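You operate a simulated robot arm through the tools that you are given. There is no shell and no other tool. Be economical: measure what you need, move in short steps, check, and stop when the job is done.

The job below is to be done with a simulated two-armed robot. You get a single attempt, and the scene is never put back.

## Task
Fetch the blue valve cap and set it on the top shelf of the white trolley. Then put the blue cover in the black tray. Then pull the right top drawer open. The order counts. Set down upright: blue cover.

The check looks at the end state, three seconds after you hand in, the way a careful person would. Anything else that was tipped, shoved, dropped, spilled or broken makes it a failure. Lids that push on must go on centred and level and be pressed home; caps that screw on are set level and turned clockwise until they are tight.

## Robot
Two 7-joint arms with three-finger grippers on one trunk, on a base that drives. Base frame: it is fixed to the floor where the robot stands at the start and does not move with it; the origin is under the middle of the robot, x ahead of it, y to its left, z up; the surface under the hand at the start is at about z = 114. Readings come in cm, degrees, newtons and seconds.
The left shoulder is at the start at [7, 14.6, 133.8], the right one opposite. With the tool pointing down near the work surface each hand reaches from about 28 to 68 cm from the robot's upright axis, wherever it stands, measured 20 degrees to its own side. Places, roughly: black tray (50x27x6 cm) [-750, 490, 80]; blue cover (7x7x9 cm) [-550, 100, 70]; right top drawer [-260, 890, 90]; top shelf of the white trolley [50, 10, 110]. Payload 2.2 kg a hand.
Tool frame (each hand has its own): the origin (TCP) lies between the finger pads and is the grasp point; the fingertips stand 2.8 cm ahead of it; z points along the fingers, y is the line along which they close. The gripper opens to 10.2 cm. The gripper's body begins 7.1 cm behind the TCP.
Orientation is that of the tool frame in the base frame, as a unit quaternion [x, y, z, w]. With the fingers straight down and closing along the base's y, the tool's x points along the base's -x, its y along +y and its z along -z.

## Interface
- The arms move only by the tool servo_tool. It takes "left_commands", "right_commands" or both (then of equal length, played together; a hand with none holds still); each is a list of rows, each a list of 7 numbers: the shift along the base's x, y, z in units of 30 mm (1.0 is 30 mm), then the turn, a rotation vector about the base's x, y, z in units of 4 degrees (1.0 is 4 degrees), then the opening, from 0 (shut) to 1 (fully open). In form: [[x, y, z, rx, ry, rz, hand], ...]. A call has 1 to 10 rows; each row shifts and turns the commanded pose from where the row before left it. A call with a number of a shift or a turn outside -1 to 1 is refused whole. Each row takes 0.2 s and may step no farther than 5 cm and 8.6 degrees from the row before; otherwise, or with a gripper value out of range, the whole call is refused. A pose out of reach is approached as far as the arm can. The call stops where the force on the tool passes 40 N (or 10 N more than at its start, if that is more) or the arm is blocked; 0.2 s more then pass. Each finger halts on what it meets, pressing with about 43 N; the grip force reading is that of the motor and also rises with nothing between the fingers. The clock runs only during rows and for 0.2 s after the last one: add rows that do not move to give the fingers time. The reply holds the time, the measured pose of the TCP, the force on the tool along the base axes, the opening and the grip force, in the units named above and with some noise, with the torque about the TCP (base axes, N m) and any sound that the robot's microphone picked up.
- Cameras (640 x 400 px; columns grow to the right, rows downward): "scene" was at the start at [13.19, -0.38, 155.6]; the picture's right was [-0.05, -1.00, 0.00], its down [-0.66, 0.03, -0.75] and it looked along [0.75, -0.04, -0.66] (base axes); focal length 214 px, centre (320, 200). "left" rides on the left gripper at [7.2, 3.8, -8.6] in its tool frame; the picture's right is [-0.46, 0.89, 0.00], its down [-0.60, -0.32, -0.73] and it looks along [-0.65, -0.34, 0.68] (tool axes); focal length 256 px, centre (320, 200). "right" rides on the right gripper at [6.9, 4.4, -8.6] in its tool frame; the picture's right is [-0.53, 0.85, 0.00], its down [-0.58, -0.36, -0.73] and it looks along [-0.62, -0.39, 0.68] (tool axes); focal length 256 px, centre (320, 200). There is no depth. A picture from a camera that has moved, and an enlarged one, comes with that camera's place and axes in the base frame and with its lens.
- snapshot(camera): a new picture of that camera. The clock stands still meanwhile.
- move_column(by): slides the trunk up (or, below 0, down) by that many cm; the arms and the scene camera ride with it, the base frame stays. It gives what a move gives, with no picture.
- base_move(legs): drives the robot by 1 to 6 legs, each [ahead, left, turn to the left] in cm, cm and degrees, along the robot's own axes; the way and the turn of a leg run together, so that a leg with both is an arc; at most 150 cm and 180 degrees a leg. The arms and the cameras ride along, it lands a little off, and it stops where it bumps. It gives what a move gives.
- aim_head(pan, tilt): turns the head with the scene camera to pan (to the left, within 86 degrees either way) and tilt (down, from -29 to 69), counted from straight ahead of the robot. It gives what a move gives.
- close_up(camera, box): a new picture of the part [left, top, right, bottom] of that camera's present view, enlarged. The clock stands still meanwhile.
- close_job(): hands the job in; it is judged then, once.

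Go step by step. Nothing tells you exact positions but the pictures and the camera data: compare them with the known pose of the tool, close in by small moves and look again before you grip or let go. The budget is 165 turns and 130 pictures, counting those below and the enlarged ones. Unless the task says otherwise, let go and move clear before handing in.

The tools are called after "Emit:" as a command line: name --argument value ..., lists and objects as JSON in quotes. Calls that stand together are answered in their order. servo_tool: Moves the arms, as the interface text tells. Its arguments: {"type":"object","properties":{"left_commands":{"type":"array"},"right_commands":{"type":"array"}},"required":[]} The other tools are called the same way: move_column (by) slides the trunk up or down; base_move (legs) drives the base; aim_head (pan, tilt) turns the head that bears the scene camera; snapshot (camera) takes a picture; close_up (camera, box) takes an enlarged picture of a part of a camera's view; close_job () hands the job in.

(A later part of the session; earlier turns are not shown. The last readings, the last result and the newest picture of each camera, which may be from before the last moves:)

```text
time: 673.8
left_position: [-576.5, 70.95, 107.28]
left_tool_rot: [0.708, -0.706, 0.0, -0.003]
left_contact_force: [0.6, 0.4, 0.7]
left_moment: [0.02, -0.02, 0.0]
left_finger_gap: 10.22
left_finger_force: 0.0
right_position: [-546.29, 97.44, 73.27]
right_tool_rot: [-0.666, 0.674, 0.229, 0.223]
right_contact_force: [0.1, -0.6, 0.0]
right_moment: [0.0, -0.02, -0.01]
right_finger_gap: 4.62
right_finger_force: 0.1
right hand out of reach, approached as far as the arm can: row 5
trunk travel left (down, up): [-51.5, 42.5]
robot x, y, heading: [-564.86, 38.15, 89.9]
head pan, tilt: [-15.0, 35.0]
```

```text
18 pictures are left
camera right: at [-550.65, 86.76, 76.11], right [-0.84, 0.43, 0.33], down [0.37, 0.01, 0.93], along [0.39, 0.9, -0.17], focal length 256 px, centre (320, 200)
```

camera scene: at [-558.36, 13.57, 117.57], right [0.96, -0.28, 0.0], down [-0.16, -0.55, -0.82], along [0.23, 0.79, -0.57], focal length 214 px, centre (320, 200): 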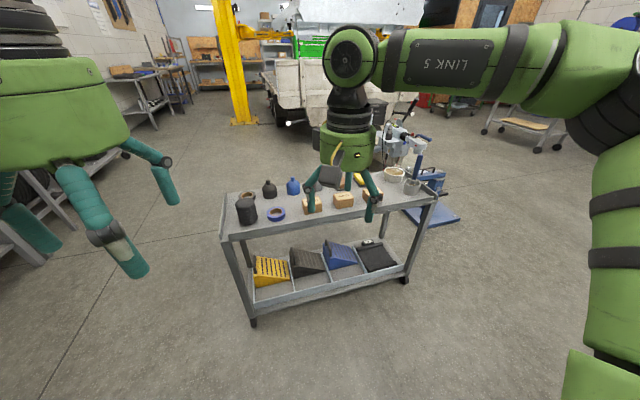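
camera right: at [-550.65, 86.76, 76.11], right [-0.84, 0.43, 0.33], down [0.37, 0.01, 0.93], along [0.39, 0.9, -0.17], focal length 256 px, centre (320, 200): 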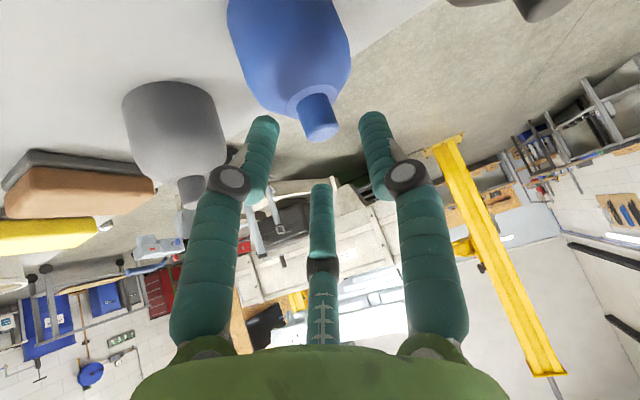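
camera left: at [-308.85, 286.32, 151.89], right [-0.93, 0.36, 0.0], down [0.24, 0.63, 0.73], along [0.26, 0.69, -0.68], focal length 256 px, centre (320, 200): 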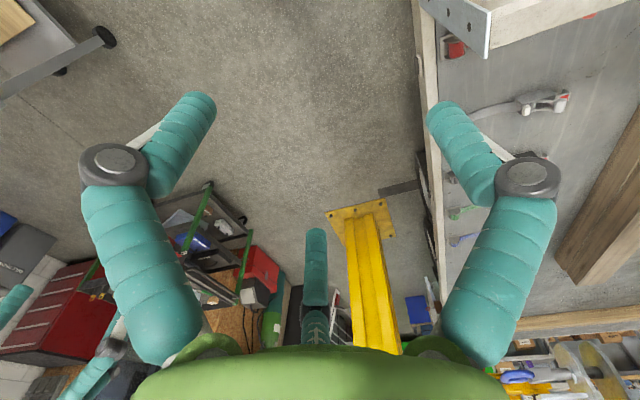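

Peg centre at (-546.5,100.2,68.9). I lower the trunk 2.6 cm and nudge the base 1.5 cm forward, keeping the arm pose.

Emit:
base_move --legs '[[1.4, 0, 0]]'

Emit:
move_column --by -2.5

Emit:
snapshot --camera "right"

```text
time: 674.6
left_position: [-576.64, 72.14, 107.29]
left_tool_rot: [0.708, -0.706, -0.001, -0.004]
left_contact_force: [0.5, -0.9, 0.0]
left_moment: [0.02, -0.05, 0.02]
left_finger_gap: 10.22
left_finger_force: 0.0
right_position: [-546.32, 98.87, 73.37]
right_tool_rot: [-0.667, 0.673, 0.229, 0.223]
right_contact_force: [-0.3, 0.9, 1.3]
right_moment: [0.01, -0.04, 0.0]
right_finger_gap: 4.58
right_finger_force: 0.1
trunk travel left (down, up): [-51.5, 42.5]
robot x, y, heading: [-564.23, 39.44, 90.0]
head pan, tilt: [-15.0, 35.0]
```

```text
time: 675.3
left_position: [-576.48, 72.3, 104.74]
left_tool_rot: [0.707, -0.707, -0.001, -0.003]
left_contact_force: [-0.3, 0.0, 0.3]
left_moment: [0.01, 0.01, 0.02]
left_finger_gap: 10.2
left_finger_force: 0.0
right_position: [-546.12, 98.85, 70.84]
right_tool_rot: [-0.667, 0.673, 0.228, 0.224]
right_contact_force: [0.6, 0.0, 3.1]
right_moment: [-0.02, -0.09, 0.0]
right_finger_gap: 4.72
right_finger_force: 0.2
trunk travel left (down, up): [-49.0, 45.0]
robot x, y, heading: [-564.47, 39.69, 90.2]
head pan, tilt: [-15.0, 35.0]
```

```text
17 pictures are left
camera right: at [-550.62, 88.12, 73.62], right [-0.84, 0.43, 0.33], down [0.37, 0.01, 0.93], along [0.39, 0.9, -0.17], focal length 256 px, centre (320, 200)
```

right: 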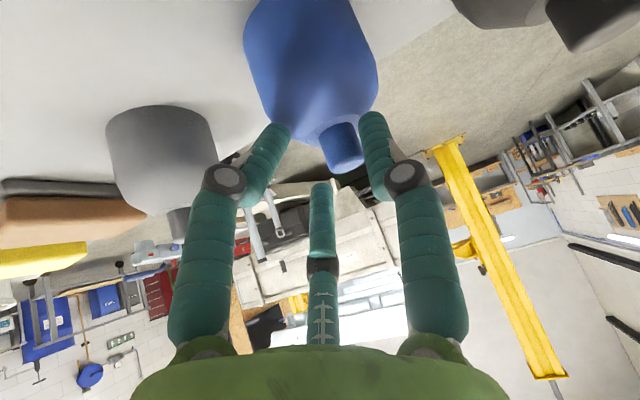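

The peg is between the tips, slightly off-centre. I shift 6 mm and close.

Emit:
servo_tool --right_commands '[[-0.2, 0, 0.03, 0, 0, 0, 0.45], [0, 0, 0, 0, 0, 0, 0.3], [0, 0, 0, 0, 0, 0, 0.15], [0, 0, 0, 0, 0, 0, 0], [0, 0, 0, 0, 0, 0, 0], [0, 0, 0, 0, 0, 0, 0]]'

Emit:
move_column --by 6

Emit:
snapshot --camera "right"

```text
time: 676.7
left_position: [-576.43, 72.41, 104.91]
left_tool_rot: [0.708, -0.706, -0.002, -0.003]
left_contact_force: [0.0, 0.7, -0.6]
left_moment: [0.0, 0.0, -0.01]
left_finger_gap: 10.19
left_finger_force: 0.0
right_position: [-546.74, 98.67, 71.15]
right_tool_rot: [-0.667, 0.673, 0.229, 0.223]
right_contact_force: [0.1, -0.5, 3.6]
right_moment: [-0.06, 0.18, 0.04]
right_finger_gap: 2.38
right_finger_force: 43.3
right hand out of reach, approached as far as the arm can: row 1
trunk travel left (down, up): [-49.0, 45.0]
robot x, y, heading: [-564.45, 39.67, 90.0]
head pan, tilt: [-15.0, 35.0]
```

```text
time: 677.7
left_position: [-576.57, 72.32, 110.66]
left_tool_rot: [0.707, -0.707, 0.0, -0.003]
left_contact_force: [0.3, 0.1, -0.3]
left_moment: [-0.01, 0.05, 0.0]
left_finger_gap: 10.2
left_finger_force: 0.0
right_position: [-546.66, 98.68, 77.04]
right_tool_rot: [-0.668, 0.672, 0.229, 0.222]
right_contact_force: [-0.2, -0.4, -0.7]
right_moment: [-0.04, -0.01, 0.01]
right_finger_gap: 2.26
right_finger_force: 43.0
trunk travel left (down, up): [-55.0, 39.0]
robot x, y, heading: [-564.51, 39.48, 90.1]
head pan, tilt: [-15.0, 35.0]
```

```text
16 pictures are left
camera right: at [-551.01, 87.94, 79.83], right [-0.84, 0.43, 0.33], down [0.37, 0.01, 0.93], along [0.39, 0.9, -0.17], focal length 256 px, centre (320, 200)
```

right: 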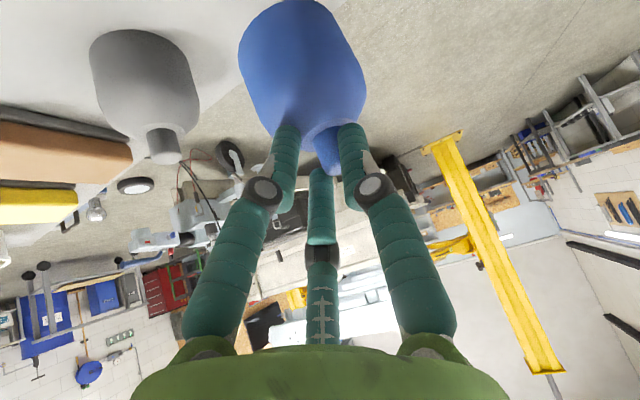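

The cover hangs upright in the grip. I raise it, back away and carry it up the aisle to the tray.

Emit:
move_column --by 23

Emit:
base_move --legs '[[-28, 0, 0], [0, 86, 0], [140, 0, 0], [140, 0, 0], [100, 0, 0]]'

```text
time: 680.1
left_position: [-576.51, 72.37, 133.79]
left_tool_rot: [0.708, -0.706, -0.001, -0.003]
left_contact_force: [-0.2, -0.5, 0.4]
left_moment: [0.0, -0.03, 0.0]
left_finger_gap: 10.21
left_finger_force: 0.0
right_position: [-546.69, 98.57, 100.02]
right_tool_rot: [-0.667, 0.673, 0.229, 0.223]
right_contact_force: [0.6, -0.1, 0.2]
right_moment: [0.01, 0.01, 0.0]
right_finger_gap: 2.24
right_finger_force: 42.9
trunk travel left (down, up): [-78.0, 16.0]
robot x, y, heading: [-564.34, 39.9, 90.2]
head pan, tilt: [-15.0, 35.0]
```

```text
time: 704.3
left_position: [-664.26, 425.57, 133.72]
left_tool_rot: [-0.704, 0.71, 0.002, 0.004]
left_contact_force: [0.4, -0.8, -0.3]
left_moment: [0.04, -0.02, 0.02]
left_finger_gap: 10.21
left_finger_force: 0.1
right_position: [-634.07, 451.53, 100.17]
right_tool_rot: [-0.664, 0.676, 0.228, 0.224]
right_contact_force: [0.0, 0.1, 0.0]
right_moment: [0.02, -0.02, -0.03]
right_finger_gap: 0.21
right_finger_force: 31.4
trunk travel left (down, up): [-78.0, 16.0]
robot x, y, heading: [-652.84, 392.3, 89.6]
head pan, tilt: [-15.0, 35.0]
```

The gripper is empty: the cover slipped off on the way. I turn around (to the right) and look back for it.

Emit:
base_move --legs '[[-20, 0, 0], [0, 0, -179]]'

Emit:
aim_head --pan 0 --tilt 25

Emit:
snapshot --camera "scene"

```text
time: 713.1
left_position: [-640.01, 340.41, 133.67]
left_tool_rot: [0.696, 0.718, -0.003, 0.001]
left_contact_force: [0.2, -0.4, -0.1]
left_moment: [-0.01, 0.02, 0.0]
left_finger_gap: 10.2
left_finger_force: 0.0
right_position: [-669.07, 313.34, 99.95]
right_tool_rot: [0.664, 0.676, -0.22, 0.232]
right_contact_force: [-0.4, 0.2, 0.5]
right_moment: [0.01, -0.01, 0.01]
right_finger_gap: 0.25
right_finger_force: 31.5
trunk travel left (down, up): [-78.0, 16.0]
robot x, y, heading: [-652.97, 372.9, -88.3]
head pan, tilt: [-15.0, 35.0]
```

```text
time: 713.9
left_position: [-639.98, 340.51, 133.78]
left_tool_rot: [0.697, 0.718, -0.003, 0.001]
left_contact_force: [-0.1, -0.1, 0.4]
left_moment: [0.02, -0.01, -0.02]
left_finger_gap: 10.2
left_finger_force: 0.0
right_position: [-669.2, 313.48, 100.06]
right_tool_rot: [0.664, 0.676, -0.22, 0.232]
right_contact_force: [0.6, -0.9, -0.3]
right_moment: [0.0, 0.01, 0.01]
right_finger_gap: 0.21
right_finger_force: 31.7
trunk travel left (down, up): [-78.0, 16.0]
robot x, y, heading: [-652.36, 373.0, -88.5]
head pan, tilt: [0.0, 25.0]
```

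```text
15 pictures are left
camera scene: at [-652.59, 358.83, 148.64], right [-1.0, -0.03, 0.0], down [-0.01, 0.42, -0.91], along [0.02, -0.91, -0.42], focal length 214 px, centre (320, 200)
```

scene: 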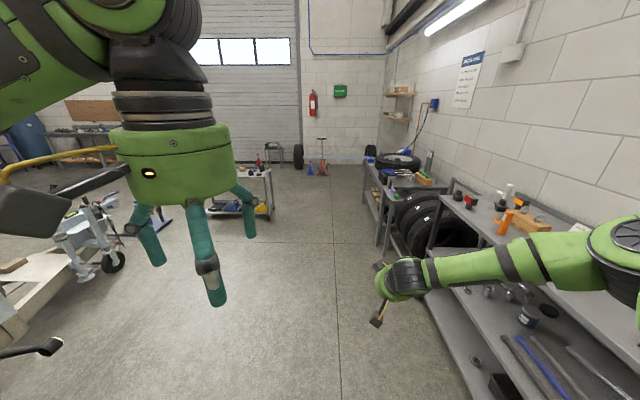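

Emit:
close_up --camera "scene" --box '[190, 140, 390, 265]'

```text
3.20 times, centred on (290, 202) of scene
camera zoom: at [-652.59, 358.83, 148.64], right [-1.0, -0.03, 0.0], down [-0.01, 0.42, -0.91], along [0.02, -0.91, -0.42], focal length 686 px, centre (416, 192)
```

zoom: 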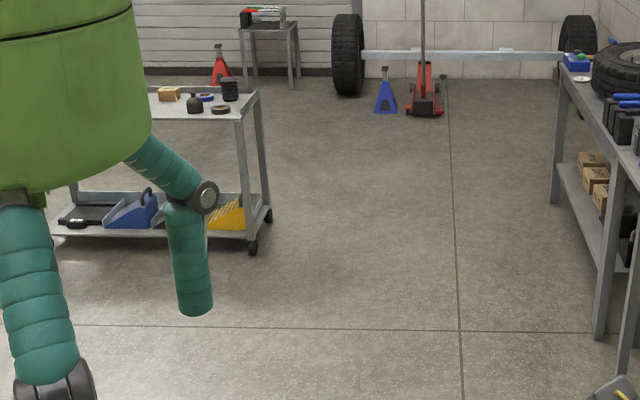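

Emit:
aim_head --pan 50 --tilt 45

Emit:
snapshot --camera "scene"

```text
time: 715.1
left_position: [-639.99, 340.54, 133.7]
left_tool_rot: [0.696, 0.718, -0.003, 0.001]
left_contact_force: [0.3, -0.9, 0.4]
left_moment: [0.03, 0.03, -0.01]
left_finger_gap: 10.19
left_finger_force: 0.1
right_position: [-669.05, 313.39, 100.15]
right_tool_rot: [0.664, 0.676, -0.22, 0.232]
right_contact_force: [0.2, 0.4, -0.4]
right_moment: [-0.04, 0.01, 0.0]
right_finger_gap: 0.21
right_finger_force: 31.5
trunk travel left (down, up): [-78.0, 16.0]
robot x, y, heading: [-652.89, 373.18, -88.4]
head pan, tilt: [50.0, 45.0]
```

```text
13 pictures are left
camera scene: at [-646.46, 362.98, 145.59], right [-0.62, -0.78, 0.0], down [-0.55, 0.44, -0.71], along [0.55, -0.44, -0.71], focal length 214 px, centre (320, 200)
```

scene: 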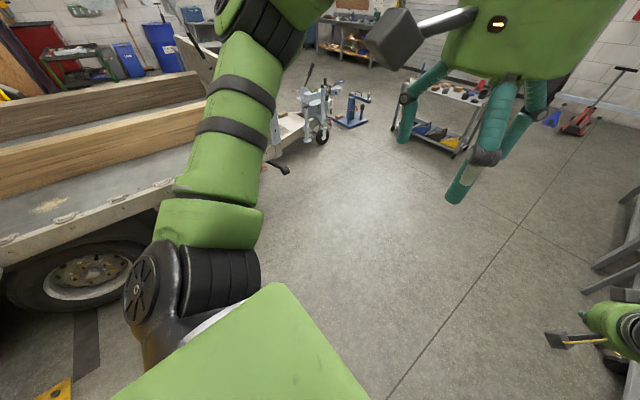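

Not visible here; the likeliest spot is south of the cart where I reversed. I drive back there and look.

Emit:
base_move --legs '[[120, 0, -1.6], [120, 3, 0], [110, 0, 0], [0, 0, 90]]'

Emit:
aim_head --pan 5 --tilt 30

Emit:
snapshot --camera "scene"

```text
time: 736.0
left_position: [-618.26, 31.53, 133.68]
left_tool_rot: [0.007, 1.0, -0.001, 0.003]
left_contact_force: [-0.1, 0.2, 0.3]
left_moment: [-0.03, 0.03, -0.02]
left_finger_gap: 10.22
left_finger_force: 0.0
right_position: [-592.27, 1.17, 100.02]
right_tool_rot: [0.01, 0.947, 0.003, 0.32]
right_contact_force: [-0.4, -0.1, 0.1]
right_moment: [-0.01, -0.04, -0.04]
right_finger_gap: 0.21
right_finger_force: 31.2
trunk travel left (down, up): [-78.0, 16.0]
robot x, y, heading: [-650.87, 20.21, -0.9]
head pan, tilt: [50.0, 45.0]
```

```text
time: 737.1
left_position: [-618.35, 31.65, 133.78]
left_tool_rot: [0.006, 1.0, -0.002, 0.003]
left_contact_force: [-0.5, 0.5, 0.9]
left_moment: [-0.01, 0.01, 0.03]
left_finger_gap: 10.21
left_finger_force: 0.2
right_position: [-592.55, 1.24, 99.99]
right_tool_rot: [0.011, 0.947, 0.002, 0.321]
right_contact_force: [-0.4, 0.6, -0.3]
right_moment: [0.0, -0.02, 0.01]
right_finger_gap: 0.2
right_finger_force: 31.4
trunk travel left (down, up): [-78.0, 16.0]
robot x, y, heading: [-651.08, 20.27, -0.7]
head pan, tilt: [5.0, 30.0]
```

```text
12 pictures are left
camera scene: at [-637.41, 20.78, 147.84], right [0.07, -1.0, 0.0], down [-0.5, -0.04, -0.87], along [0.86, 0.06, -0.5], focal length 214 px, centre (320, 200)
```

scene: 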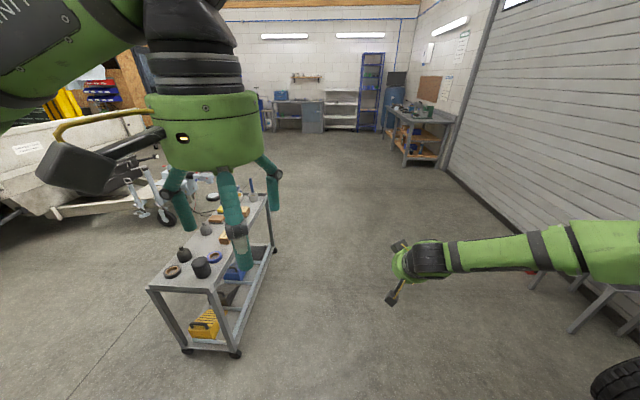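

Emit:
close_up --camera "scene" --box '[60, 160, 380, 360]'

```text
2.00 times, centred on (220, 260) of scene
camera zoom: at [-637.41, 20.78, 147.84], right [0.07, -1.0, 0.0], down [-0.5, -0.04, -0.87], along [0.86, 0.06, -0.5], focal length 429 px, centre (520, 80)
```

zoom: 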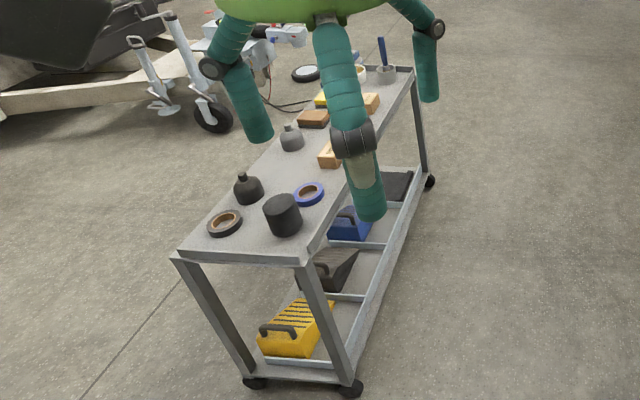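

Not here; it must have dropped nearer the tray end. I face north and drive up part-way to look.

Emit:
base_move --legs '[[0, 0, 90.5], [130, 0, 0], [60, 0, 0]]'

Emit:
aim_head --pan 0 --tilt 28

Emit:
snapshot --camera "scene"

```text
time: 750.5
left_position: [-657.59, 244.29, 133.82]
left_tool_rot: [-0.697, 0.718, 0.0, 0.003]
left_contact_force: [-0.3, -0.7, -0.5]
left_moment: [0.0, 0.01, 0.0]
left_finger_gap: 10.19
left_finger_force: 0.1
right_position: [-626.92, 269.67, 100.06]
right_tool_rot: [-0.656, 0.684, 0.225, 0.227]
right_contact_force: [-0.4, -0.5, 0.1]
right_moment: [-0.01, -0.01, 0.0]
right_finger_gap: 0.19
right_finger_force: 31.3
trunk travel left (down, up): [-78.0, 16.0]
robot x, y, heading: [-646.82, 211.36, 88.0]
head pan, tilt: [5.0, 30.0]
```

```text
time: 751.2
left_position: [-657.6, 244.41, 133.8]
left_tool_rot: [-0.696, 0.718, 0.0, 0.005]
left_contact_force: [0.5, 0.1, -0.6]
left_moment: [0.01, 0.03, 0.04]
left_finger_gap: 10.22
left_finger_force: 0.0
right_position: [-627.01, 269.74, 99.95]
right_tool_rot: [-0.657, 0.683, 0.226, 0.226]
right_contact_force: [-0.7, -0.1, -0.2]
right_moment: [-0.05, 0.02, -0.04]
right_finger_gap: 0.2
right_finger_force: 31.3
trunk travel left (down, up): [-78.0, 16.0]
robot x, y, heading: [-646.61, 211.32, 88.3]
head pan, tilt: [0.0, 28.0]
```

```text
10 pictures are left
camera scene: at [-646.5, 225.37, 148.16], right [1.0, -0.03, 0.0], down [-0.01, -0.47, -0.88], along [0.03, 0.88, -0.47], focal length 214 px, centre (320, 200)
```

scene: 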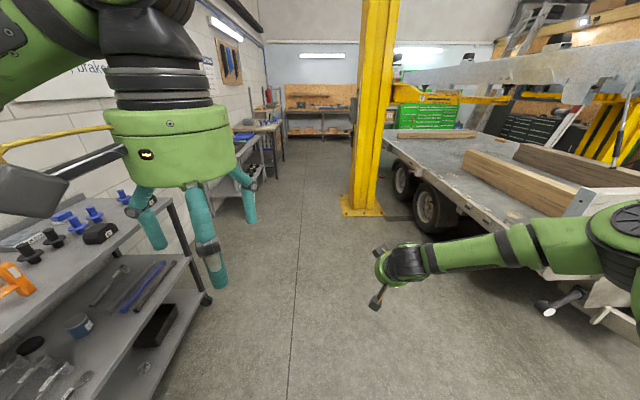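

Not on this floor either. It may have dropped onto the cart itself, where my hand hid the view; I turn toward the cart and zoom.

Emit:
base_move --legs '[[0, 0, -139]]'

Emit:
aim_head --pan 0 --tilt 28

Emit:
close_up --camera "scene" --box '[180, 130, 480, 320]'

```text
time: 757.2
left_position: [-615.62, 195.34, 133.65]
left_tool_rot: [0.399, 0.917, -0.002, 0.001]
left_contact_force: [-0.1, -0.3, 0.0]
left_moment: [0.02, 0.04, 0.01]
left_finger_gap: 10.2
left_finger_force: 0.1
right_position: [-619.7, 155.65, 99.98]
right_tool_rot: [0.382, 0.867, -0.124, 0.295]
right_contact_force: [-0.4, 0.1, -0.4]
right_moment: [0.02, 0.02, -0.02]
right_finger_gap: 0.22
right_finger_force: 31.9
trunk travel left (down, up): [-78.0, 16.0]
robot x, y, heading: [-646.4, 211.27, -47.2]
head pan, tilt: [0.0, 28.0]
```

```text
time: 757.8
left_position: [-615.72, 195.26, 133.91]
left_tool_rot: [0.4, 0.916, -0.003, 0.002]
left_contact_force: [-0.5, 0.0, -0.3]
left_moment: [0.0, 0.01, 0.01]
left_finger_gap: 10.19
left_finger_force: 0.1
right_position: [-619.71, 155.7, 100.01]
right_tool_rot: [0.384, 0.866, -0.124, 0.294]
right_contact_force: [-0.5, -0.4, 0.5]
right_moment: [0.02, 0.02, 0.01]
right_finger_gap: 0.22
right_finger_force: 30.8
trunk travel left (down, up): [-78.0, 16.0]
robot x, y, heading: [-646.81, 211.24, -47.1]
head pan, tilt: [0.0, 28.0]
```

```text
2.11 times, centred on (330, 225) of scene
camera zoom: at [-637.33, 200.92, 148.16], right [-0.73, -0.68, 0.0], down [-0.32, 0.34, -0.88], along [0.6, -0.65, -0.47], focal length 452 px, centre (299, 147)
```

zoom: 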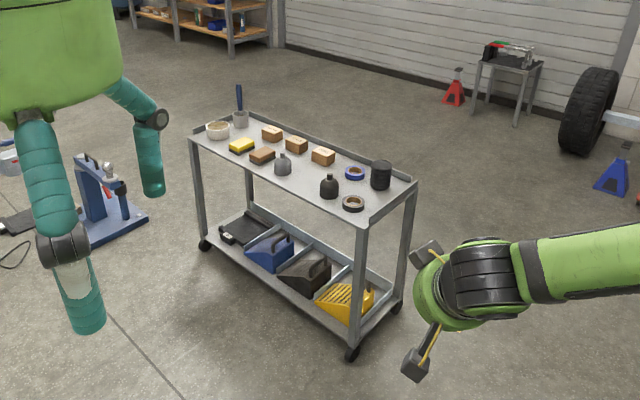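

Not on the cart. One floor patch near (-560,370) was hidden by an arm in both views; I turn to face it.

Emit:
base_move --legs '[[0, 0, 108]]'

Emit:
aim_head --pan 0 --tilt 30

Emit:
snapshot --camera "scene"

```text
time: 762.7
left_position: [-641.12, 245.66, 133.76]
left_tool_rot: [-0.507, 0.862, 0.0, 0.003]
left_contact_force: [-0.2, -0.1, -0.4]
left_moment: [-0.02, -0.01, -0.01]
left_finger_gap: 10.2
left_finger_force: 0.0
right_position: [-602.16, 254.15, 99.96]
right_tool_rot: [-0.477, 0.819, 0.166, 0.274]
right_contact_force: [-0.5, 0.6, 0.4]
right_moment: [0.02, 0.0, 0.03]
right_finger_gap: 0.21
right_finger_force: 31.8
trunk travel left (down, up): [-78.0, 16.0]
robot x, y, heading: [-646.57, 211.46, 60.9]
head pan, tilt: [0.0, 28.0]
```

```text
time: 763.3
left_position: [-641.15, 245.55, 133.75]
left_tool_rot: [-0.507, 0.862, 0.0, 0.004]
left_contact_force: [0.6, -0.1, -0.3]
left_moment: [-0.01, 0.02, 0.02]
left_finger_gap: 10.2
left_finger_force: 0.1
right_position: [-602.26, 254.13, 100.04]
right_tool_rot: [-0.476, 0.819, 0.165, 0.274]
right_contact_force: [0.0, 0.2, 0.0]
right_moment: [-0.03, -0.01, -0.02]
right_finger_gap: 0.2
right_finger_force: 31.5
trunk travel left (down, up): [-78.0, 16.0]
robot x, y, heading: [-646.63, 211.13, 61.1]
head pan, tilt: [0.0, 30.0]
```

```text
8 pictures are left
camera scene: at [-640.1, 223.53, 147.85], right [0.87, -0.49, 0.0], down [-0.24, -0.44, -0.87], along [0.42, 0.76, -0.5], focal length 214 px, centre (320, 200)
```

scene: 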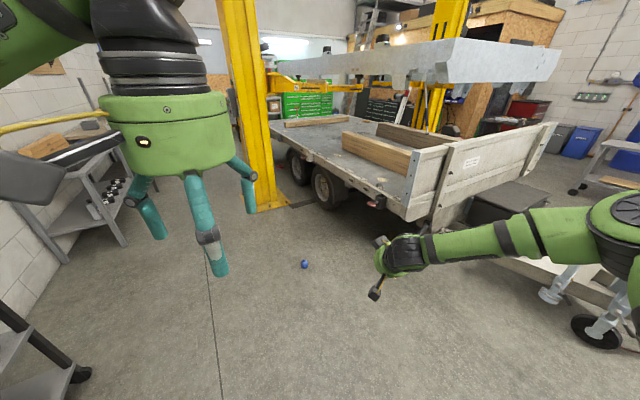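

Found it on the floor at about (-587,350). I zoom to see how it lies.

Emit:
close_up --camera "scene" --box '[284, 250, 324, 276]'

```text
15.38 times, centred on (304, 263) of scene
camera zoom: at [-640.1, 223.53, 147.85], right [0.87, -0.49, 0.0], down [-0.24, -0.44, -0.87], along [0.42, 0.76, -0.5], focal length 3300 px, centre (566, -769)
```

zoom: 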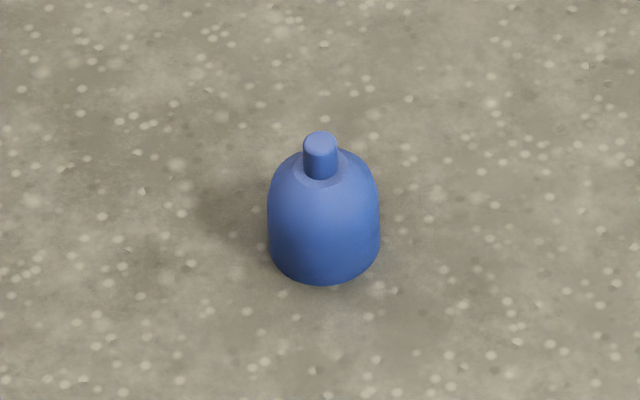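

Lucky: it stands upright on the floor at (-585.9,350.3). I position so the right hand comes over it and will grip the body, not the peg.

Emit:
base_move --legs '[[0, 0, 29], [80, -42.7, 0]]'

Emit:
servo_tool --right_commands '[[0, -0.8, 0, 0, 0, 0, 0.5], [0, -0.8, 0, 0, 0, 0, 1.0], [0, -0.7, 0, 0, 0, 0, 1.0], [0, 0, 0, 0, 0, 0, 1.0], [0, 0, 0, 0, 0, 0, 1.0]]'

Emit:
move_column --by -40

Emit:
move_column --by -37

```text
time: 769.6
left_position: [-616.85, 326.27, 133.75]
left_tool_rot: [-0.707, 0.707, 0.001, 0.003]
left_contact_force: [-0.2, 0.4, 0.8]
left_moment: [0.0, -0.02, 0.01]
left_finger_gap: 10.2
left_finger_force: 0.0
right_position: [-587.15, 352.45, 100.11]
right_tool_rot: [-0.667, 0.673, 0.229, 0.223]
right_contact_force: [0.4, 0.1, 0.0]
right_moment: [0.0, 0.01, -0.01]
right_finger_gap: 0.2
right_finger_force: 31.5
trunk travel left (down, up): [-78.0, 16.0]
robot x, y, heading: [-604.93, 293.44, 90.1]
head pan, tilt: [0.0, 30.0]
```

```text
time: 770.8
left_position: [-616.88, 326.3, 133.59]
left_tool_rot: [-0.707, 0.708, 0.001, 0.004]
left_contact_force: [0.7, -0.4, 0.3]
left_moment: [0.0, 0.02, 0.01]
left_finger_gap: 10.19
left_finger_force: 0.0
right_position: [-586.94, 345.59, 99.92]
right_tool_rot: [-0.667, 0.673, 0.229, 0.223]
right_contact_force: [-0.3, -0.4, -0.2]
right_moment: [0.02, 0.01, 0.0]
right_finger_gap: 10.21
right_finger_force: 0.0
trunk travel left (down, up): [-78.0, 16.0]
robot x, y, heading: [-604.91, 292.99, 89.9]
head pan, tilt: [0.0, 30.0]
```

```text
time: 774.7
left_position: [-616.81, 326.23, 93.81]
left_tool_rot: [0.707, -0.707, -0.001, -0.004]
left_contact_force: [-1.0, 0.7, 0.0]
left_moment: [0.02, -0.01, 0.01]
left_finger_gap: 10.21
left_finger_force: 0.0
right_position: [-586.84, 345.71, 59.99]
right_tool_rot: [-0.667, 0.673, 0.229, 0.223]
right_contact_force: [-1.2, 0.6, -0.2]
right_moment: [-0.05, 0.0, 0.03]
right_finger_gap: 10.22
right_finger_force: 0.1
trunk travel left (down, up): [-38.0, 56.0]
robot x, y, heading: [-605.25, 293.56, 89.9]
head pan, tilt: [0.0, 30.0]
```

```text
time: 778.2
left_position: [-616.88, 326.18, 56.8]
left_tool_rot: [-0.707, 0.707, 0.002, 0.003]
left_contact_force: [0.5, 0.4, -0.3]
left_moment: [-0.02, -0.02, 0.02]
left_finger_gap: 10.2
left_finger_force: 0.0
right_position: [-586.98, 345.63, 23.09]
right_tool_rot: [-0.667, 0.673, 0.229, 0.223]
right_contact_force: [0.2, 0.6, 0.1]
right_moment: [-0.03, 0.0, 0.02]
right_finger_gap: 10.21
right_finger_force: 0.0
trunk travel left (down, up): [-1.0, 93.0]
robot x, y, heading: [-604.87, 292.98, 90.1]
head pan, tilt: [0.0, 30.0]
```

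Emit:
servo_tool --right_commands '[[0.1, 0.15, -0.8, 0, 0, 0, 1], [0.1, 0.15, -0.8, 0, 0, 0, 1], [0.1, 0.15, -0.8, 0, 0, 0, 1], [0.07, 0.15, -0.8, 0, 0, 0, 1], [0, 0.1, -0.6, 0, 0, 0, 1]]'

Emit:
snapshot --camera "right"

```text
time: 779.5
left_position: [-616.93, 326.28, 56.7]
left_tool_rot: [-0.707, 0.707, 0.001, 0.003]
left_contact_force: [-0.3, 0.5, -0.4]
left_moment: [-0.02, 0.0, -0.02]
left_finger_gap: 10.19
left_finger_force: 0.1
right_position: [-582.96, 346.19, 15.74]
right_tool_rot: [-0.667, 0.673, 0.229, 0.223]
right_contact_force: [-0.6, -0.1, -0.1]
right_moment: [-0.01, -0.01, 0.03]
right_finger_gap: 10.18
right_finger_force: 0.1
right hand out of reach, approached as far as the arm can: row 3, 4, 5
trunk travel left (down, up): [-1.0, 93.0]
robot x, y, heading: [-605.13, 293.55, 90.1]
head pan, tilt: [0.0, 30.0]
```

```text
6 pictures are left
camera right: at [-587.27, 335.49, 18.59], right [-0.84, 0.43, 0.33], down [0.37, 0.01, 0.93], along [0.39, 0.9, -0.17], focal length 256 px, centre (320, 200)
```

right: 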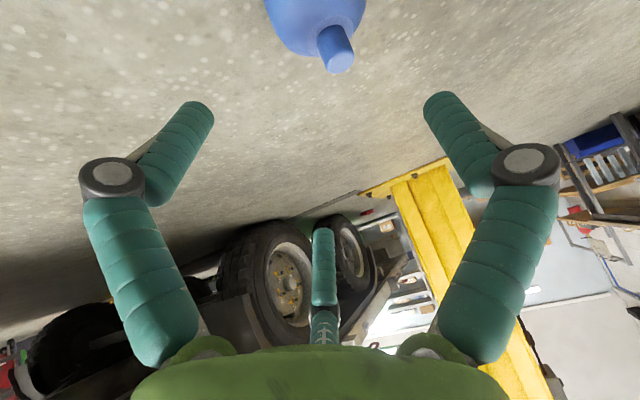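

The floor is low for the arm; closer in works better. I draw the hand in, tilt slightly more, and then bring the base up.

Emit:
servo_tool --right_commands '[[-0.33, -0.54, 0.05, 0.27, 0, 0, 1], [-0.33, -0.54, 0.05, 0.27, 0, 0, 1], [-0.33, -0.54, 0, 0.27, 0, 0, 1], [-0.33, -0.54, 0, 0.27, 0, 0, 1], [-0.33, -0.54, 0, 0.27, 0, 0, 1], [-0.33, -0.54, 0, 0.27, 0, 0, 1]]'

Emit:
servo_tool --right_commands '[[0, 0, -0.8, 0, 0, 0, 1], [0, 0, -0.8, 0, 0, 0, 1], [0, 0, -0.8, 0, 0, 0, 1], [0, 0, -0.8, 0, 0, 0, 1], [0, 0, -0.6, 0, 0, 0, 1]]'

```text
time: 780.9
left_position: [-616.92, 326.27, 56.76]
left_tool_rot: [0.707, -0.707, -0.001, -0.003]
left_contact_force: [-1.1, 0.4, 0.2]
left_moment: [0.0, -0.02, 0.0]
left_finger_gap: 10.2
left_finger_force: 0.1
right_position: [-586.48, 336.63, 19.06]
right_tool_rot: [-0.651, 0.661, 0.267, 0.261]
right_contact_force: [0.0, -0.7, 0.4]
right_moment: [0.02, 0.02, -0.01]
right_finger_gap: 10.21
right_finger_force: 0.0
right hand out of reach, approached as far as the arm can: row 2, 3, 4, 5, 6
trunk travel left (down, up): [-1.0, 93.0]
robot x, y, heading: [-604.83, 293.55, 89.7]
head pan, tilt: [0.0, 30.0]
```

```text
time: 782.0
left_position: [-616.92, 326.27, 56.79]
left_tool_rot: [-0.707, 0.707, 0.001, 0.003]
left_contact_force: [-0.7, 0.0, 0.2]
left_moment: [0.01, 0.03, 0.01]
left_finger_gap: 10.19
left_finger_force: 0.0
right_position: [-586.05, 338.75, 18.11]
right_tool_rot: [-0.653, 0.661, 0.264, 0.261]
right_contact_force: [-0.2, 0.2, 0.5]
right_moment: [0.04, 0.02, 0.0]
right_finger_gap: 10.22
right_finger_force: 0.1
right hand out of reach, approached as far as the arm can: row 1, 2, 3, 4, 5
trunk travel left (down, up): [-1.0, 93.0]
robot x, y, heading: [-604.94, 293.04, 90.1]
head pan, tilt: [0.0, 30.0]
```

The right arm is in an awkward posture for the floor. I test how low the left arm (still in its start posture) can go here, clear of the cover.

Emit:
servo_tool --left_commands '[[0, 0.4, -1, 0, 0, 0, 1], [0, 0.4, -1, 0, 0, 0, 1], [0, 0.4, -1, 0, 0, 0, 1], [0, 0.4, -1, 0, 0, 0, 1], [0, 0.4, -1, 0, 0, 0, 1], [0, 0.4, -1, 0, 0, 0, 1], [0, 0.4, -1, 0, 0, 0, 1], [0, 0.4, -1, 0, 0, 0, 1], [0, 0.4, -1, 0, 0, 0, 1], [0, 0, -1, 0, 0, 0, 1]]'

Emit:
servo_tool --left_commands '[[0, 0, -1, 0, 0, 0, 1], [0, 0, -1, 0, 0, 0, 1], [0, 0, -1, 0, 0, 0, 1], [0, 0, -1, 0, 0, 0, 1], [0, 0, -1, 0, 0, 0, 1], [0, 0, -1, 0, 0, 0, 1], [0, 0, -0.5, 0, 0, 0, 1]]'

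```text
time: 784.2
left_position: [-616.76, 337.02, 26.94]
left_tool_rot: [0.707, -0.707, -0.002, -0.004]
left_contact_force: [0.7, -0.4, 0.1]
left_moment: [-0.03, 0.0, 0.0]
left_finger_gap: 10.2
left_finger_force: 0.2
right_position: [-585.97, 338.62, 18.29]
right_tool_rot: [-0.653, 0.661, 0.264, 0.259]
right_contact_force: [0.4, -0.4, -0.5]
right_moment: [-0.04, 0.02, 0.04]
right_finger_gap: 10.16
right_finger_force: 0.1
trunk travel left (down, up): [-1.0, 93.0]
robot x, y, heading: [-605.35, 293.86, 90.2]
head pan, tilt: [0.0, 30.0]
```

```text
time: 785.9
left_position: [-616.76, 337.23, 7.15]
left_tool_rot: [-0.707, 0.708, 0.001, 0.003]
left_contact_force: [0.1, 0.3, 0.0]
left_moment: [-0.01, 0.0, -0.02]
left_finger_gap: 10.22
left_finger_force: 0.0
right_position: [-586.05, 338.79, 18.21]
right_tool_rot: [-0.653, 0.66, 0.263, 0.26]
right_contact_force: [-0.4, 0.5, 0.4]
right_moment: [-0.02, -0.02, 0.01]
right_finger_gap: 10.22
right_finger_force: 0.0
trunk travel left (down, up): [-1.0, 93.0]
robot x, y, heading: [-605.43, 293.14, 90.1]
head pan, tilt: [0.0, 30.0]
```

The left arm gets to z 7 easily. I raise it, shift the base so it is over the cover, and check with the left wrist camera.

Emit:
servo_tool --left_commands '[[0, 0, 1, 0, 0, 0, 1], [0, 0, 1, 0, 0, 0, 1], [0, 0, 1, 0, 0, 0, 1], [0, 0, 1, 0, 0, 0, 1], [0, 0, 1, 0, 0, 0, 1]]' --right_commands '[[0, 0, 1, 0, 0, 0, 1], [0, 0, 1, 0, 0, 0, 1], [0, 0, 1, 0, 0, 0, 1], [0, 0, 1, 0, 0, 0, 1], [0, 0, 1, 0, 0, 0, 1]]'

Emit:
base_move --legs '[[0, -30.9, 0], [12.5, 0, 0]]'

Emit:
snapshot --camera "left"

```text
time: 787.0
left_position: [-616.92, 337.3, 22.11]
left_tool_rot: [0.707, -0.707, 0.0, -0.003]
left_contact_force: [-1.0, 0.4, 0.4]
left_moment: [-0.01, 0.03, -0.02]
left_finger_gap: 10.19
left_finger_force: 0.2
right_position: [-586.25, 338.61, 33.59]
right_tool_rot: [-0.653, 0.659, 0.266, 0.26]
right_contact_force: [0.5, 0.3, -0.7]
right_moment: [0.03, 0.0, 0.01]
right_finger_gap: 10.2
right_finger_force: 0.1
right hand out of reach, approached as far as the arm can: row 4
trunk travel left (down, up): [-1.0, 93.0]
robot x, y, heading: [-605.17, 293.44, 90.2]
head pan, tilt: [0.0, 30.0]
```

```text
time: 789.2
left_position: [-586.31, 337.06, 22.29]
left_tool_rot: [-0.706, 0.708, 0.001, 0.004]
left_contact_force: [0.4, 0.3, 0.2]
left_moment: [0.02, 0.02, 0.0]
left_finger_gap: 10.18
left_finger_force: 0.0
right_position: [-555.9, 337.85, 33.72]
right_tool_rot: [0.659, -0.653, -0.264, -0.264]
right_contact_force: [0.3, 0.8, -0.3]
right_moment: [0.01, -0.04, -0.01]
right_finger_gap: 10.2
right_finger_force: 0.0
trunk travel left (down, up): [-1.0, 93.0]
robot x, y, heading: [-574.39, 293.15, 89.9]
head pan, tilt: [0.0, 30.0]
stopped in leg 1: the robot was blocked; the commanded pose is now the measured one
```

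```text
5 pictures are left
camera left: at [-590.12, 329.76, 30.93], right [-0.88, 0.47, 0.0], down [0.31, 0.6, 0.74], along [0.34, 0.65, -0.67], focal length 256 px, centre (320, 200)
```

left: 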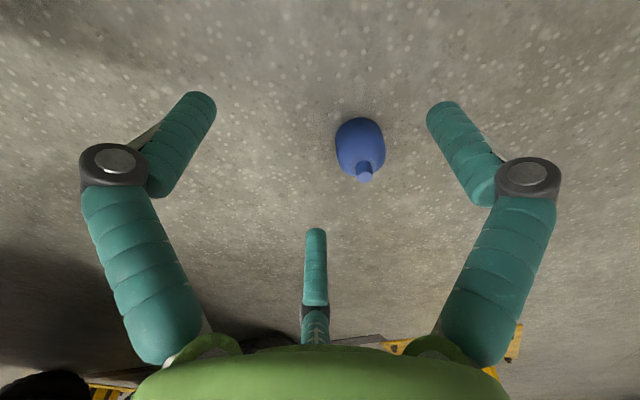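

Cover at (-585.5,349.7). I ease off whatever the right side touched, move up, and centre the left hand over it.

Emit:
base_move --legs '[[0, 3, 0], [10, 0, 0]]'

Emit:
move_column --by -0.9

```text
time: 790.4
left_position: [-589.04, 338.51, 22.26]
left_tool_rot: [-0.704, 0.71, 0.001, 0.004]
left_contact_force: [0.0, -0.2, 0.0]
left_moment: [0.01, 0.02, 0.05]
left_finger_gap: 10.22
left_finger_force: 0.0
right_position: [-558.42, 339.2, 34.04]
right_tool_rot: [-0.652, 0.658, 0.268, 0.264]
right_contact_force: [0.5, 0.0, 0.3]
right_moment: [0.0, -0.02, 0.01]
right_finger_gap: 10.18
right_finger_force: 0.2
trunk travel left (down, up): [-1.0, 93.0]
robot x, y, heading: [-577.94, 294.55, 89.8]
head pan, tilt: [0.0, 30.0]
stopped in leg 2: the robot was blocked; the commanded pose is now the measured one
```

```text
time: 791.0
left_position: [-589.1, 338.59, 21.44]
left_tool_rot: [-0.704, 0.71, 0.002, 0.005]
left_contact_force: [0.2, -0.4, -1.0]
left_moment: [0.01, 0.0, 0.0]
left_finger_gap: 10.21
left_finger_force: 0.0
right_position: [-558.45, 339.16, 33.09]
right_tool_rot: [-0.652, 0.658, 0.268, 0.264]
right_contact_force: [0.8, -0.1, -0.2]
right_moment: [-0.03, -0.01, 0.01]
right_finger_gap: 10.19
right_finger_force: 0.0
trunk travel left (down, up): [-0.1, 93.9]
robot x, y, heading: [-577.58, 295.07, 89.3]
head pan, tilt: [0.0, 30.0]
```

The trailer front blocks that side. I'll approach the cover from the west instead (facing east).

Emit:
base_move --legs '[[-20, 0, 0], [0, 52, 0], [0, 0, -89.5], [0, 60, 0]]'

```text
time: 801.8
left_position: [-588.39, 350.37, 21.16]
left_tool_rot: [-0.032, 0.999, -0.001, 0.002]
left_contact_force: [0.2, -0.3, -0.2]
left_moment: [-0.02, 0.01, 0.01]
left_finger_gap: 10.22
left_finger_force: 0.2
right_position: [-585.56, 319.82, 32.66]
right_tool_rot: [-0.03, 0.928, 0.017, 0.372]
right_contact_force: [-0.1, 0.3, 0.0]
right_moment: [0.01, -0.02, 0.01]
right_finger_gap: 10.19
right_finger_force: 0.1
trunk travel left (down, up): [-0.1, 93.9]
robot x, y, heading: [-631.23, 335.69, 3.6]
head pan, tilt: [0.0, 30.0]
```

I centre the left hand over the cover and descend, then close on the body.

Emit:
servo_tool --left_commands '[[0.5, -0.12, 0, 0, 0, 0, 1], [0.47, -0.11, -0.3, 0, 0, 0, 1], [0, 0, -0.9, 0, 0, 0, 1], [0, 0, -0.9, 0, 0, 0, 1], [0, 0, -0.9, 0, 0, 0, 1], [0, 0, -0.9, 0, 0, 0, 1], [0, 0, -0.9, 0, 0, 0, 1], [0, 0, -0.85, 0, 0, 0, 1]]'

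Emit:
snapshot --camera "left"

```text
time: 803.6
left_position: [-585.69, 349.82, 4.2]
left_tool_rot: [-0.031, 1.0, -0.002, 0.003]
left_contact_force: [-0.8, 0.0, -0.1]
left_moment: [0.01, 0.0, 0.02]
left_finger_gap: 10.2
left_finger_force: 0.0
right_position: [-585.6, 319.89, 32.71]
right_tool_rot: [-0.03, 0.927, 0.017, 0.373]
right_contact_force: [-0.2, 0.1, -0.2]
right_moment: [0.0, 0.02, -0.01]
right_finger_gap: 10.17
right_finger_force: 0.1
trunk travel left (down, up): [-0.1, 93.9]
robot x, y, heading: [-631.41, 335.7, 3.5]
head pan, tilt: [0.0, 30.0]
```

```text
4 pictures are left
camera left: at [-593.09, 353.21, 13.01], right [0.41, 0.91, 0.0], down [0.62, -0.28, 0.74], along [0.67, -0.3, -0.68], focal length 256 px, centre (320, 200)
```

left: 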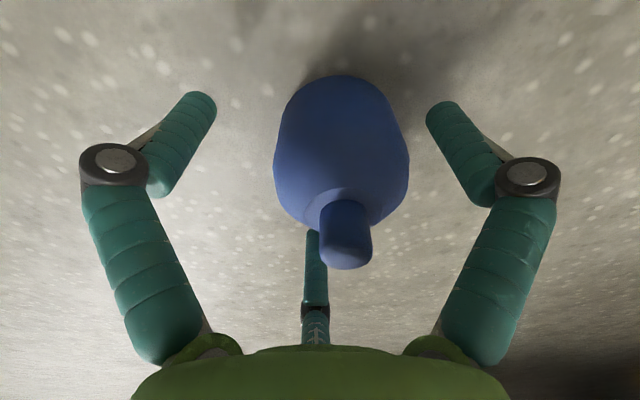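

Well placed. A 6 mm shift, then close and lift.

Emit:
servo_tool --left_commands '[[0.05, 0.2, 0, 0, 0, 0, 1], [0, 0, 0, 0, 0, 0, 0.75], [0, 0, 0, 0, 0, 0, 0.5], [0, 0, 0, 0, 0, 0, 0.2], [0, 0, 0, 0, 0, 0, 0.2], [0, 0, 0, 0, 0, 0, 0.2]]'

Emit:
servo_tool --left_commands '[[0, 0, 0.5, 0, 0, 0, 0.2], [0, 0, 0.9, 0, 0, 0, 0.2], [0, 0, 0.9, 0, 0, 0, 0.2], [0, 0, 0.9, 0, 0, 0, 0.2], [0, 0, 0.9, 0, 0, 0, 0.2], [0, 0, 0.9, 0, 0, 0, 0.2]]'

```text
time: 805.0
left_position: [-585.27, 350.43, 4.38]
left_tool_rot: [-0.031, 1.0, -0.002, 0.003]
left_contact_force: [0.5, 0.3, 0.5]
left_moment: [0.03, 0.01, -0.03]
left_finger_gap: 6.5
left_finger_force: 43.2
right_position: [-585.51, 319.87, 32.72]
right_tool_rot: [-0.029, 0.927, 0.016, 0.373]
right_contact_force: [-0.7, 0.6, -0.2]
right_moment: [-0.03, 0.05, -0.01]
right_finger_gap: 10.2
right_finger_force: 0.0
trunk travel left (down, up): [-0.1, 93.9]
robot x, y, heading: [-631.4, 335.61, 3.5]
head pan, tilt: [0.0, 30.0]
```

```text
time: 806.4
left_position: [-585.22, 350.35, 19.38]
left_tool_rot: [-0.031, 0.999, -0.002, 0.003]
left_contact_force: [-0.6, -0.3, -0.5]
left_moment: [-0.03, 0.0, 0.02]
left_finger_gap: 6.48
left_finger_force: 43.0
right_position: [-585.58, 320.0, 32.68]
right_tool_rot: [-0.029, 0.927, 0.016, 0.373]
right_contact_force: [-0.7, -0.3, 0.2]
right_moment: [0.01, 0.01, -0.03]
right_finger_gap: 10.2
right_finger_force: 0.0
trunk travel left (down, up): [-0.1, 93.9]
robot x, y, heading: [-631.17, 335.99, 3.6]
head pan, tilt: [0.0, 30.0]
```

The body grip holds (6.5 cm). I raise both hands and the trunk, then drive to the tray side.

Emit:
servo_tool --left_commands '[[0, 0, 0.95, 0, 0, 0, 0.1], [0, 0, 0.95, 0, 0, 0, 0.1], [0, 0, 0.95, 0, 0, 0, 0.1], [0, 0, 0.95, 0, 0, 0, 0.1], [0, 0, 0.95, 0, 0, 0, 0.1], [0, 0, 0.95, 0, 0, 0, 0.1], [0, 0, 0.95, 0, 0, 0, 0.1], [0, 0, 0.95, 0, 0, 0, 0.1], [0, 0, 0.95, 0, 0, 0, 0.1]]' --right_commands '[[-0.3, 0, 0.9, 0, 0.5, 0, 1], [-0.3, 0, 0.9, 0, 0.5, 0, 1], [-0.3, 0, 0.9, 0, 0.5, 0, 1], [-0.3, 0, 0.9, 0, 0.5, 0, 1], [-0.3, 0, 0.9, 0, 0.5, 0, 1], [-0.3, 0, 0.9, 0, 0.5, 0, 1], [-0.3, 0, 0.5, 0, 0.5, 0, 1], [-0.3, 0, 0.5, 0, 0.5, 0, 1], [0, 0, 0, 0, 0, 0, 1]]'

Emit:
move_column --by 40

Emit:
move_column --by 14

Emit:
base_move --legs '[[-33, 0, 0], [0, 0, 86.4], [80, 0, 0], [78, 0, 0]]'

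```text
time: 808.4
left_position: [-585.45, 350.3, 44.74]
left_tool_rot: [-0.031, 1.0, -0.001, 0.002]
left_contact_force: [0.2, -0.3, -0.4]
left_moment: [-0.02, 0.02, 0.0]
left_finger_gap: 6.5
left_finger_force: 43.0
right_position: [-592.38, 320.08, 52.13]
right_tool_rot: [-0.027, 0.97, 0.021, 0.24]
right_contact_force: [0.1, 0.4, 0.2]
right_moment: [-0.01, -0.01, -0.01]
right_finger_gap: 10.2
right_finger_force: 0.1
right hand out of reach, approached as far as the arm can: row 1
trunk travel left (down, up): [-0.1, 93.9]
robot x, y, heading: [-631.01, 335.79, 3.5]
head pan, tilt: [0.0, 30.0]
```

```text
time: 812.2
left_position: [-585.41, 350.44, 84.83]
left_tool_rot: [-0.031, 1.0, -0.002, 0.003]
left_contact_force: [-0.3, -0.2, -1.5]
left_moment: [0.04, 0.0, 0.0]
left_finger_gap: 6.46
left_finger_force: 42.9
right_position: [-592.4, 320.01, 92.06]
right_tool_rot: [-0.026, 0.97, 0.021, 0.24]
right_contact_force: [-0.3, -0.7, 0.8]
right_moment: [0.01, 0.03, -0.01]
right_finger_gap: 10.21
right_finger_force: 0.0
trunk travel left (down, up): [-40.1, 53.9]
robot x, y, heading: [-630.94, 336.05, 3.4]
head pan, tilt: [0.0, 30.0]
```

```text
time: 813.9
left_position: [-585.5, 350.43, 98.84]
left_tool_rot: [-0.031, 1.0, -0.002, 0.003]
left_contact_force: [-0.4, 0.4, -0.2]
left_moment: [-0.04, 0.02, 0.01]
left_finger_gap: 6.47
left_finger_force: 43.2
right_position: [-592.43, 320.18, 106.05]
right_tool_rot: [-0.026, 0.97, 0.021, 0.24]
right_contact_force: [-0.3, 0.6, 0.2]
right_moment: [0.03, -0.01, 0.01]
right_finger_gap: 10.19
right_finger_force: 0.0
trunk travel left (down, up): [-54.1, 39.9]
robot x, y, heading: [-631.6, 336.02, 3.5]
head pan, tilt: [0.0, 30.0]
```

```text
time: 827.3
left_position: [-664.37, 537.86, 98.83]
left_tool_rot: [-0.685, 0.729, 0.001, 0.003]
left_contact_force: [-0.2, 0.2, -0.3]
left_moment: [-0.01, 0.02, 0.02]
left_finger_gap: 6.48
left_finger_force: 42.7
right_position: [-635.16, 527.2, 106.12]
right_tool_rot: [-0.663, 0.709, 0.175, 0.166]
right_contact_force: [0.9, 1.3, -0.6]
right_moment: [0.02, 0.01, 0.04]
right_finger_gap: 10.19
right_finger_force: 0.0
trunk travel left (down, up): [-54.1, 39.9]
robot x, y, heading: [-655.64, 490.58, 86.4]
head pan, tilt: [0.0, 30.0]
```

Grip steady. I step away from the post, turn to face the table, and look once for the tray.

Emit:
base_move --legs '[[0, 8, 0], [0, 0, 93.6]]'

Emit:
aim_head --pan 5 --tilt 40

Emit:
snapshot --camera "scene"

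```text
time: 832.2
left_position: [-710.83, 482.26, 98.77]
left_tool_rot: [1.0, -0.031, -0.003, -0.003]
left_contact_force: [0.3, -0.3, 0.0]
left_moment: [0.02, 0.0, 0.02]
left_finger_gap: 6.5
left_finger_force: 42.6
right_position: [-700.05, 511.37, 106.09]
right_tool_rot: [0.97, -0.032, -0.24, 0.006]
right_contact_force: [0.3, 0.6, -0.7]
right_moment: [0.01, -0.01, 0.0]
right_finger_gap: 10.2
right_finger_force: 0.0
trunk travel left (down, up): [-54.1, 39.9]
robot x, y, heading: [-663.53, 491.03, 176.3]
head pan, tilt: [0.0, 30.0]
```

```text
time: 832.9
left_position: [-710.85, 482.01, 98.82]
left_tool_rot: [1.0, -0.03, -0.003, -0.002]
left_contact_force: [-0.3, 1.0, -0.4]
left_moment: [-0.03, 0.02, -0.03]
left_finger_gap: 6.46
left_finger_force: 42.9
right_position: [-700.06, 511.33, 106.12]
right_tool_rot: [0.97, -0.033, -0.241, 0.006]
right_contact_force: [-0.6, -0.1, 0.3]
right_moment: [0.0, 0.01, 0.0]
right_finger_gap: 10.2
right_finger_force: 0.0
trunk travel left (down, up): [-54.1, 39.9]
robot x, y, heading: [-663.76, 491.16, 176.3]
head pan, tilt: [5.0, 40.0]
```

```text
3 pictures are left
camera scene: at [-677.11, 491.13, 122.41], right [-0.02, 1.0, 0.0], down [0.64, 0.02, -0.77], along [-0.77, -0.02, -0.64], focal length 214 px, centre (320, 200)
```

scene: 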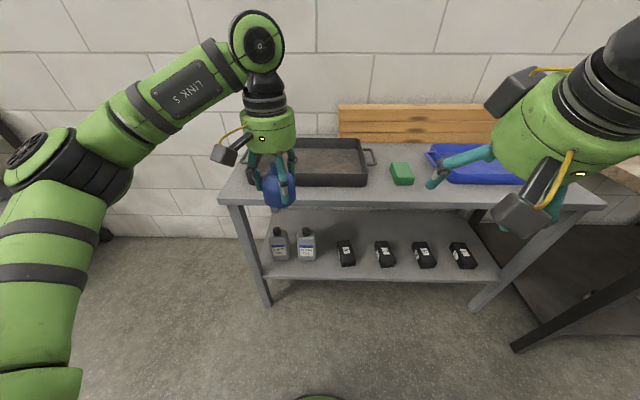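

Cover hangs upright; the tray spans about x -740…-766, y 458…506. I drive up to the table and extend over the tray.

Emit:
base_move --legs '[[27.5, 0, 0]]'

Emit:
servo_tool --left_commands '[[-0.3, 0, -0.6, 0, 0, 0, 0.1], [-0.5, 0, -0.5, 0, 0, 0, 0.1], [-0.6, 0, -0.5, 0, 0, 0, 0.1], [-0.7, 0, -0.4, 0, 0, 0, 0.1], [-0.7, 0, -0.2, 0, 0, 0, 0.1], [-0.7, 0, 0, 0, 0, 0, 0.1], [-0.5, 0, 0, 0, 0, 0, 0.1]]'

```text
time: 834.8
left_position: [-737.7, 484.27, 98.88]
left_tool_rot: [0.999, -0.035, -0.003, -0.002]
left_contact_force: [-0.1, 0.4, -0.2]
left_moment: [0.0, -0.01, 0.02]
left_finger_gap: 6.45
left_finger_force: 42.7
right_position: [-726.91, 513.37, 106.2]
right_tool_rot: [0.97, -0.037, -0.241, 0.005]
right_contact_force: [-0.1, 0.1, 0.5]
right_moment: [0.04, -0.01, -0.03]
right_finger_gap: 10.22
right_finger_force: 0.1
trunk travel left (down, up): [-54.1, 39.9]
robot x, y, heading: [-690.51, 492.85, 175.8]
head pan, tilt: [5.0, 40.0]
```

```text
time: 836.4
left_position: [-749.65, 484.29, 92.18]
left_tool_rot: [0.999, -0.035, -0.002, -0.002]
left_contact_force: [0.8, -0.6, -0.5]
left_moment: [0.02, 0.01, -0.02]
left_finger_gap: 6.45
left_finger_force: 42.5
right_position: [-726.82, 513.42, 106.11]
right_tool_rot: [0.97, -0.036, -0.241, 0.006]
right_contact_force: [0.8, -0.2, -0.1]
right_moment: [-0.03, 0.05, 0.0]
right_finger_gap: 10.18
right_finger_force: 0.1
trunk travel left (down, up): [-54.1, 39.9]
robot x, y, heading: [-690.38, 492.84, 175.9]
head pan, tilt: [5.0, 40.0]
```

Over the tray. I go 2 cm further and descend until near the floor of the tray.

Emit:
servo_tool --left_commands '[[-0.6, 0, 0, 0, 0, 0, 0.1], [0, 0, -0.7, 0, 0, 0, 0.1], [0, 0, -0.7, 0, 0, 0, 0.1], [0, 0, -0.6, 0, 0, 0, 0.1], [0, 0, -0.4, 0, 0, 0, 0.1], [0, 0, -0.3, 0, 0, 0, 0.1]]'

Emit:
snapshot --camera "left"

```text
time: 837.8
left_position: [-751.54, 484.38, 84.79]
left_tool_rot: [0.999, -0.034, -0.008, -0.002]
left_contact_force: [-4.8, -3.6, 27.4]
left_moment: [-0.39, -0.52, -0.07]
left_finger_gap: 6.48
left_finger_force: 43.0
right_position: [-726.69, 513.46, 106.26]
right_tool_rot: [0.969, -0.037, -0.243, 0.004]
right_contact_force: [0.2, -0.4, -0.2]
right_moment: [0.02, 0.0, -0.01]
right_finger_gap: 10.2
right_finger_force: 0.1
trunk travel left (down, up): [-54.1, 39.9]
robot x, y, heading: [-690.37, 492.62, 176.1]
head pan, tilt: [5.0, 40.0]
```

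```text
2 pictures are left
camera left: at [-744.33, 480.09, 93.49], right [-0.52, -0.85, 0.0], down [-0.57, 0.35, 0.74], along [-0.63, 0.39, -0.67], focal length 256 px, centre (320, 200)
```

left: 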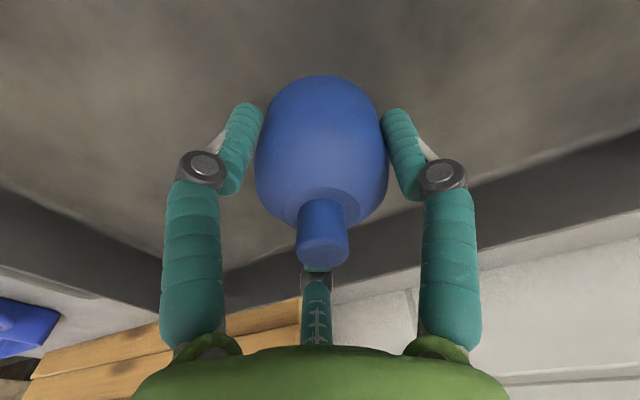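

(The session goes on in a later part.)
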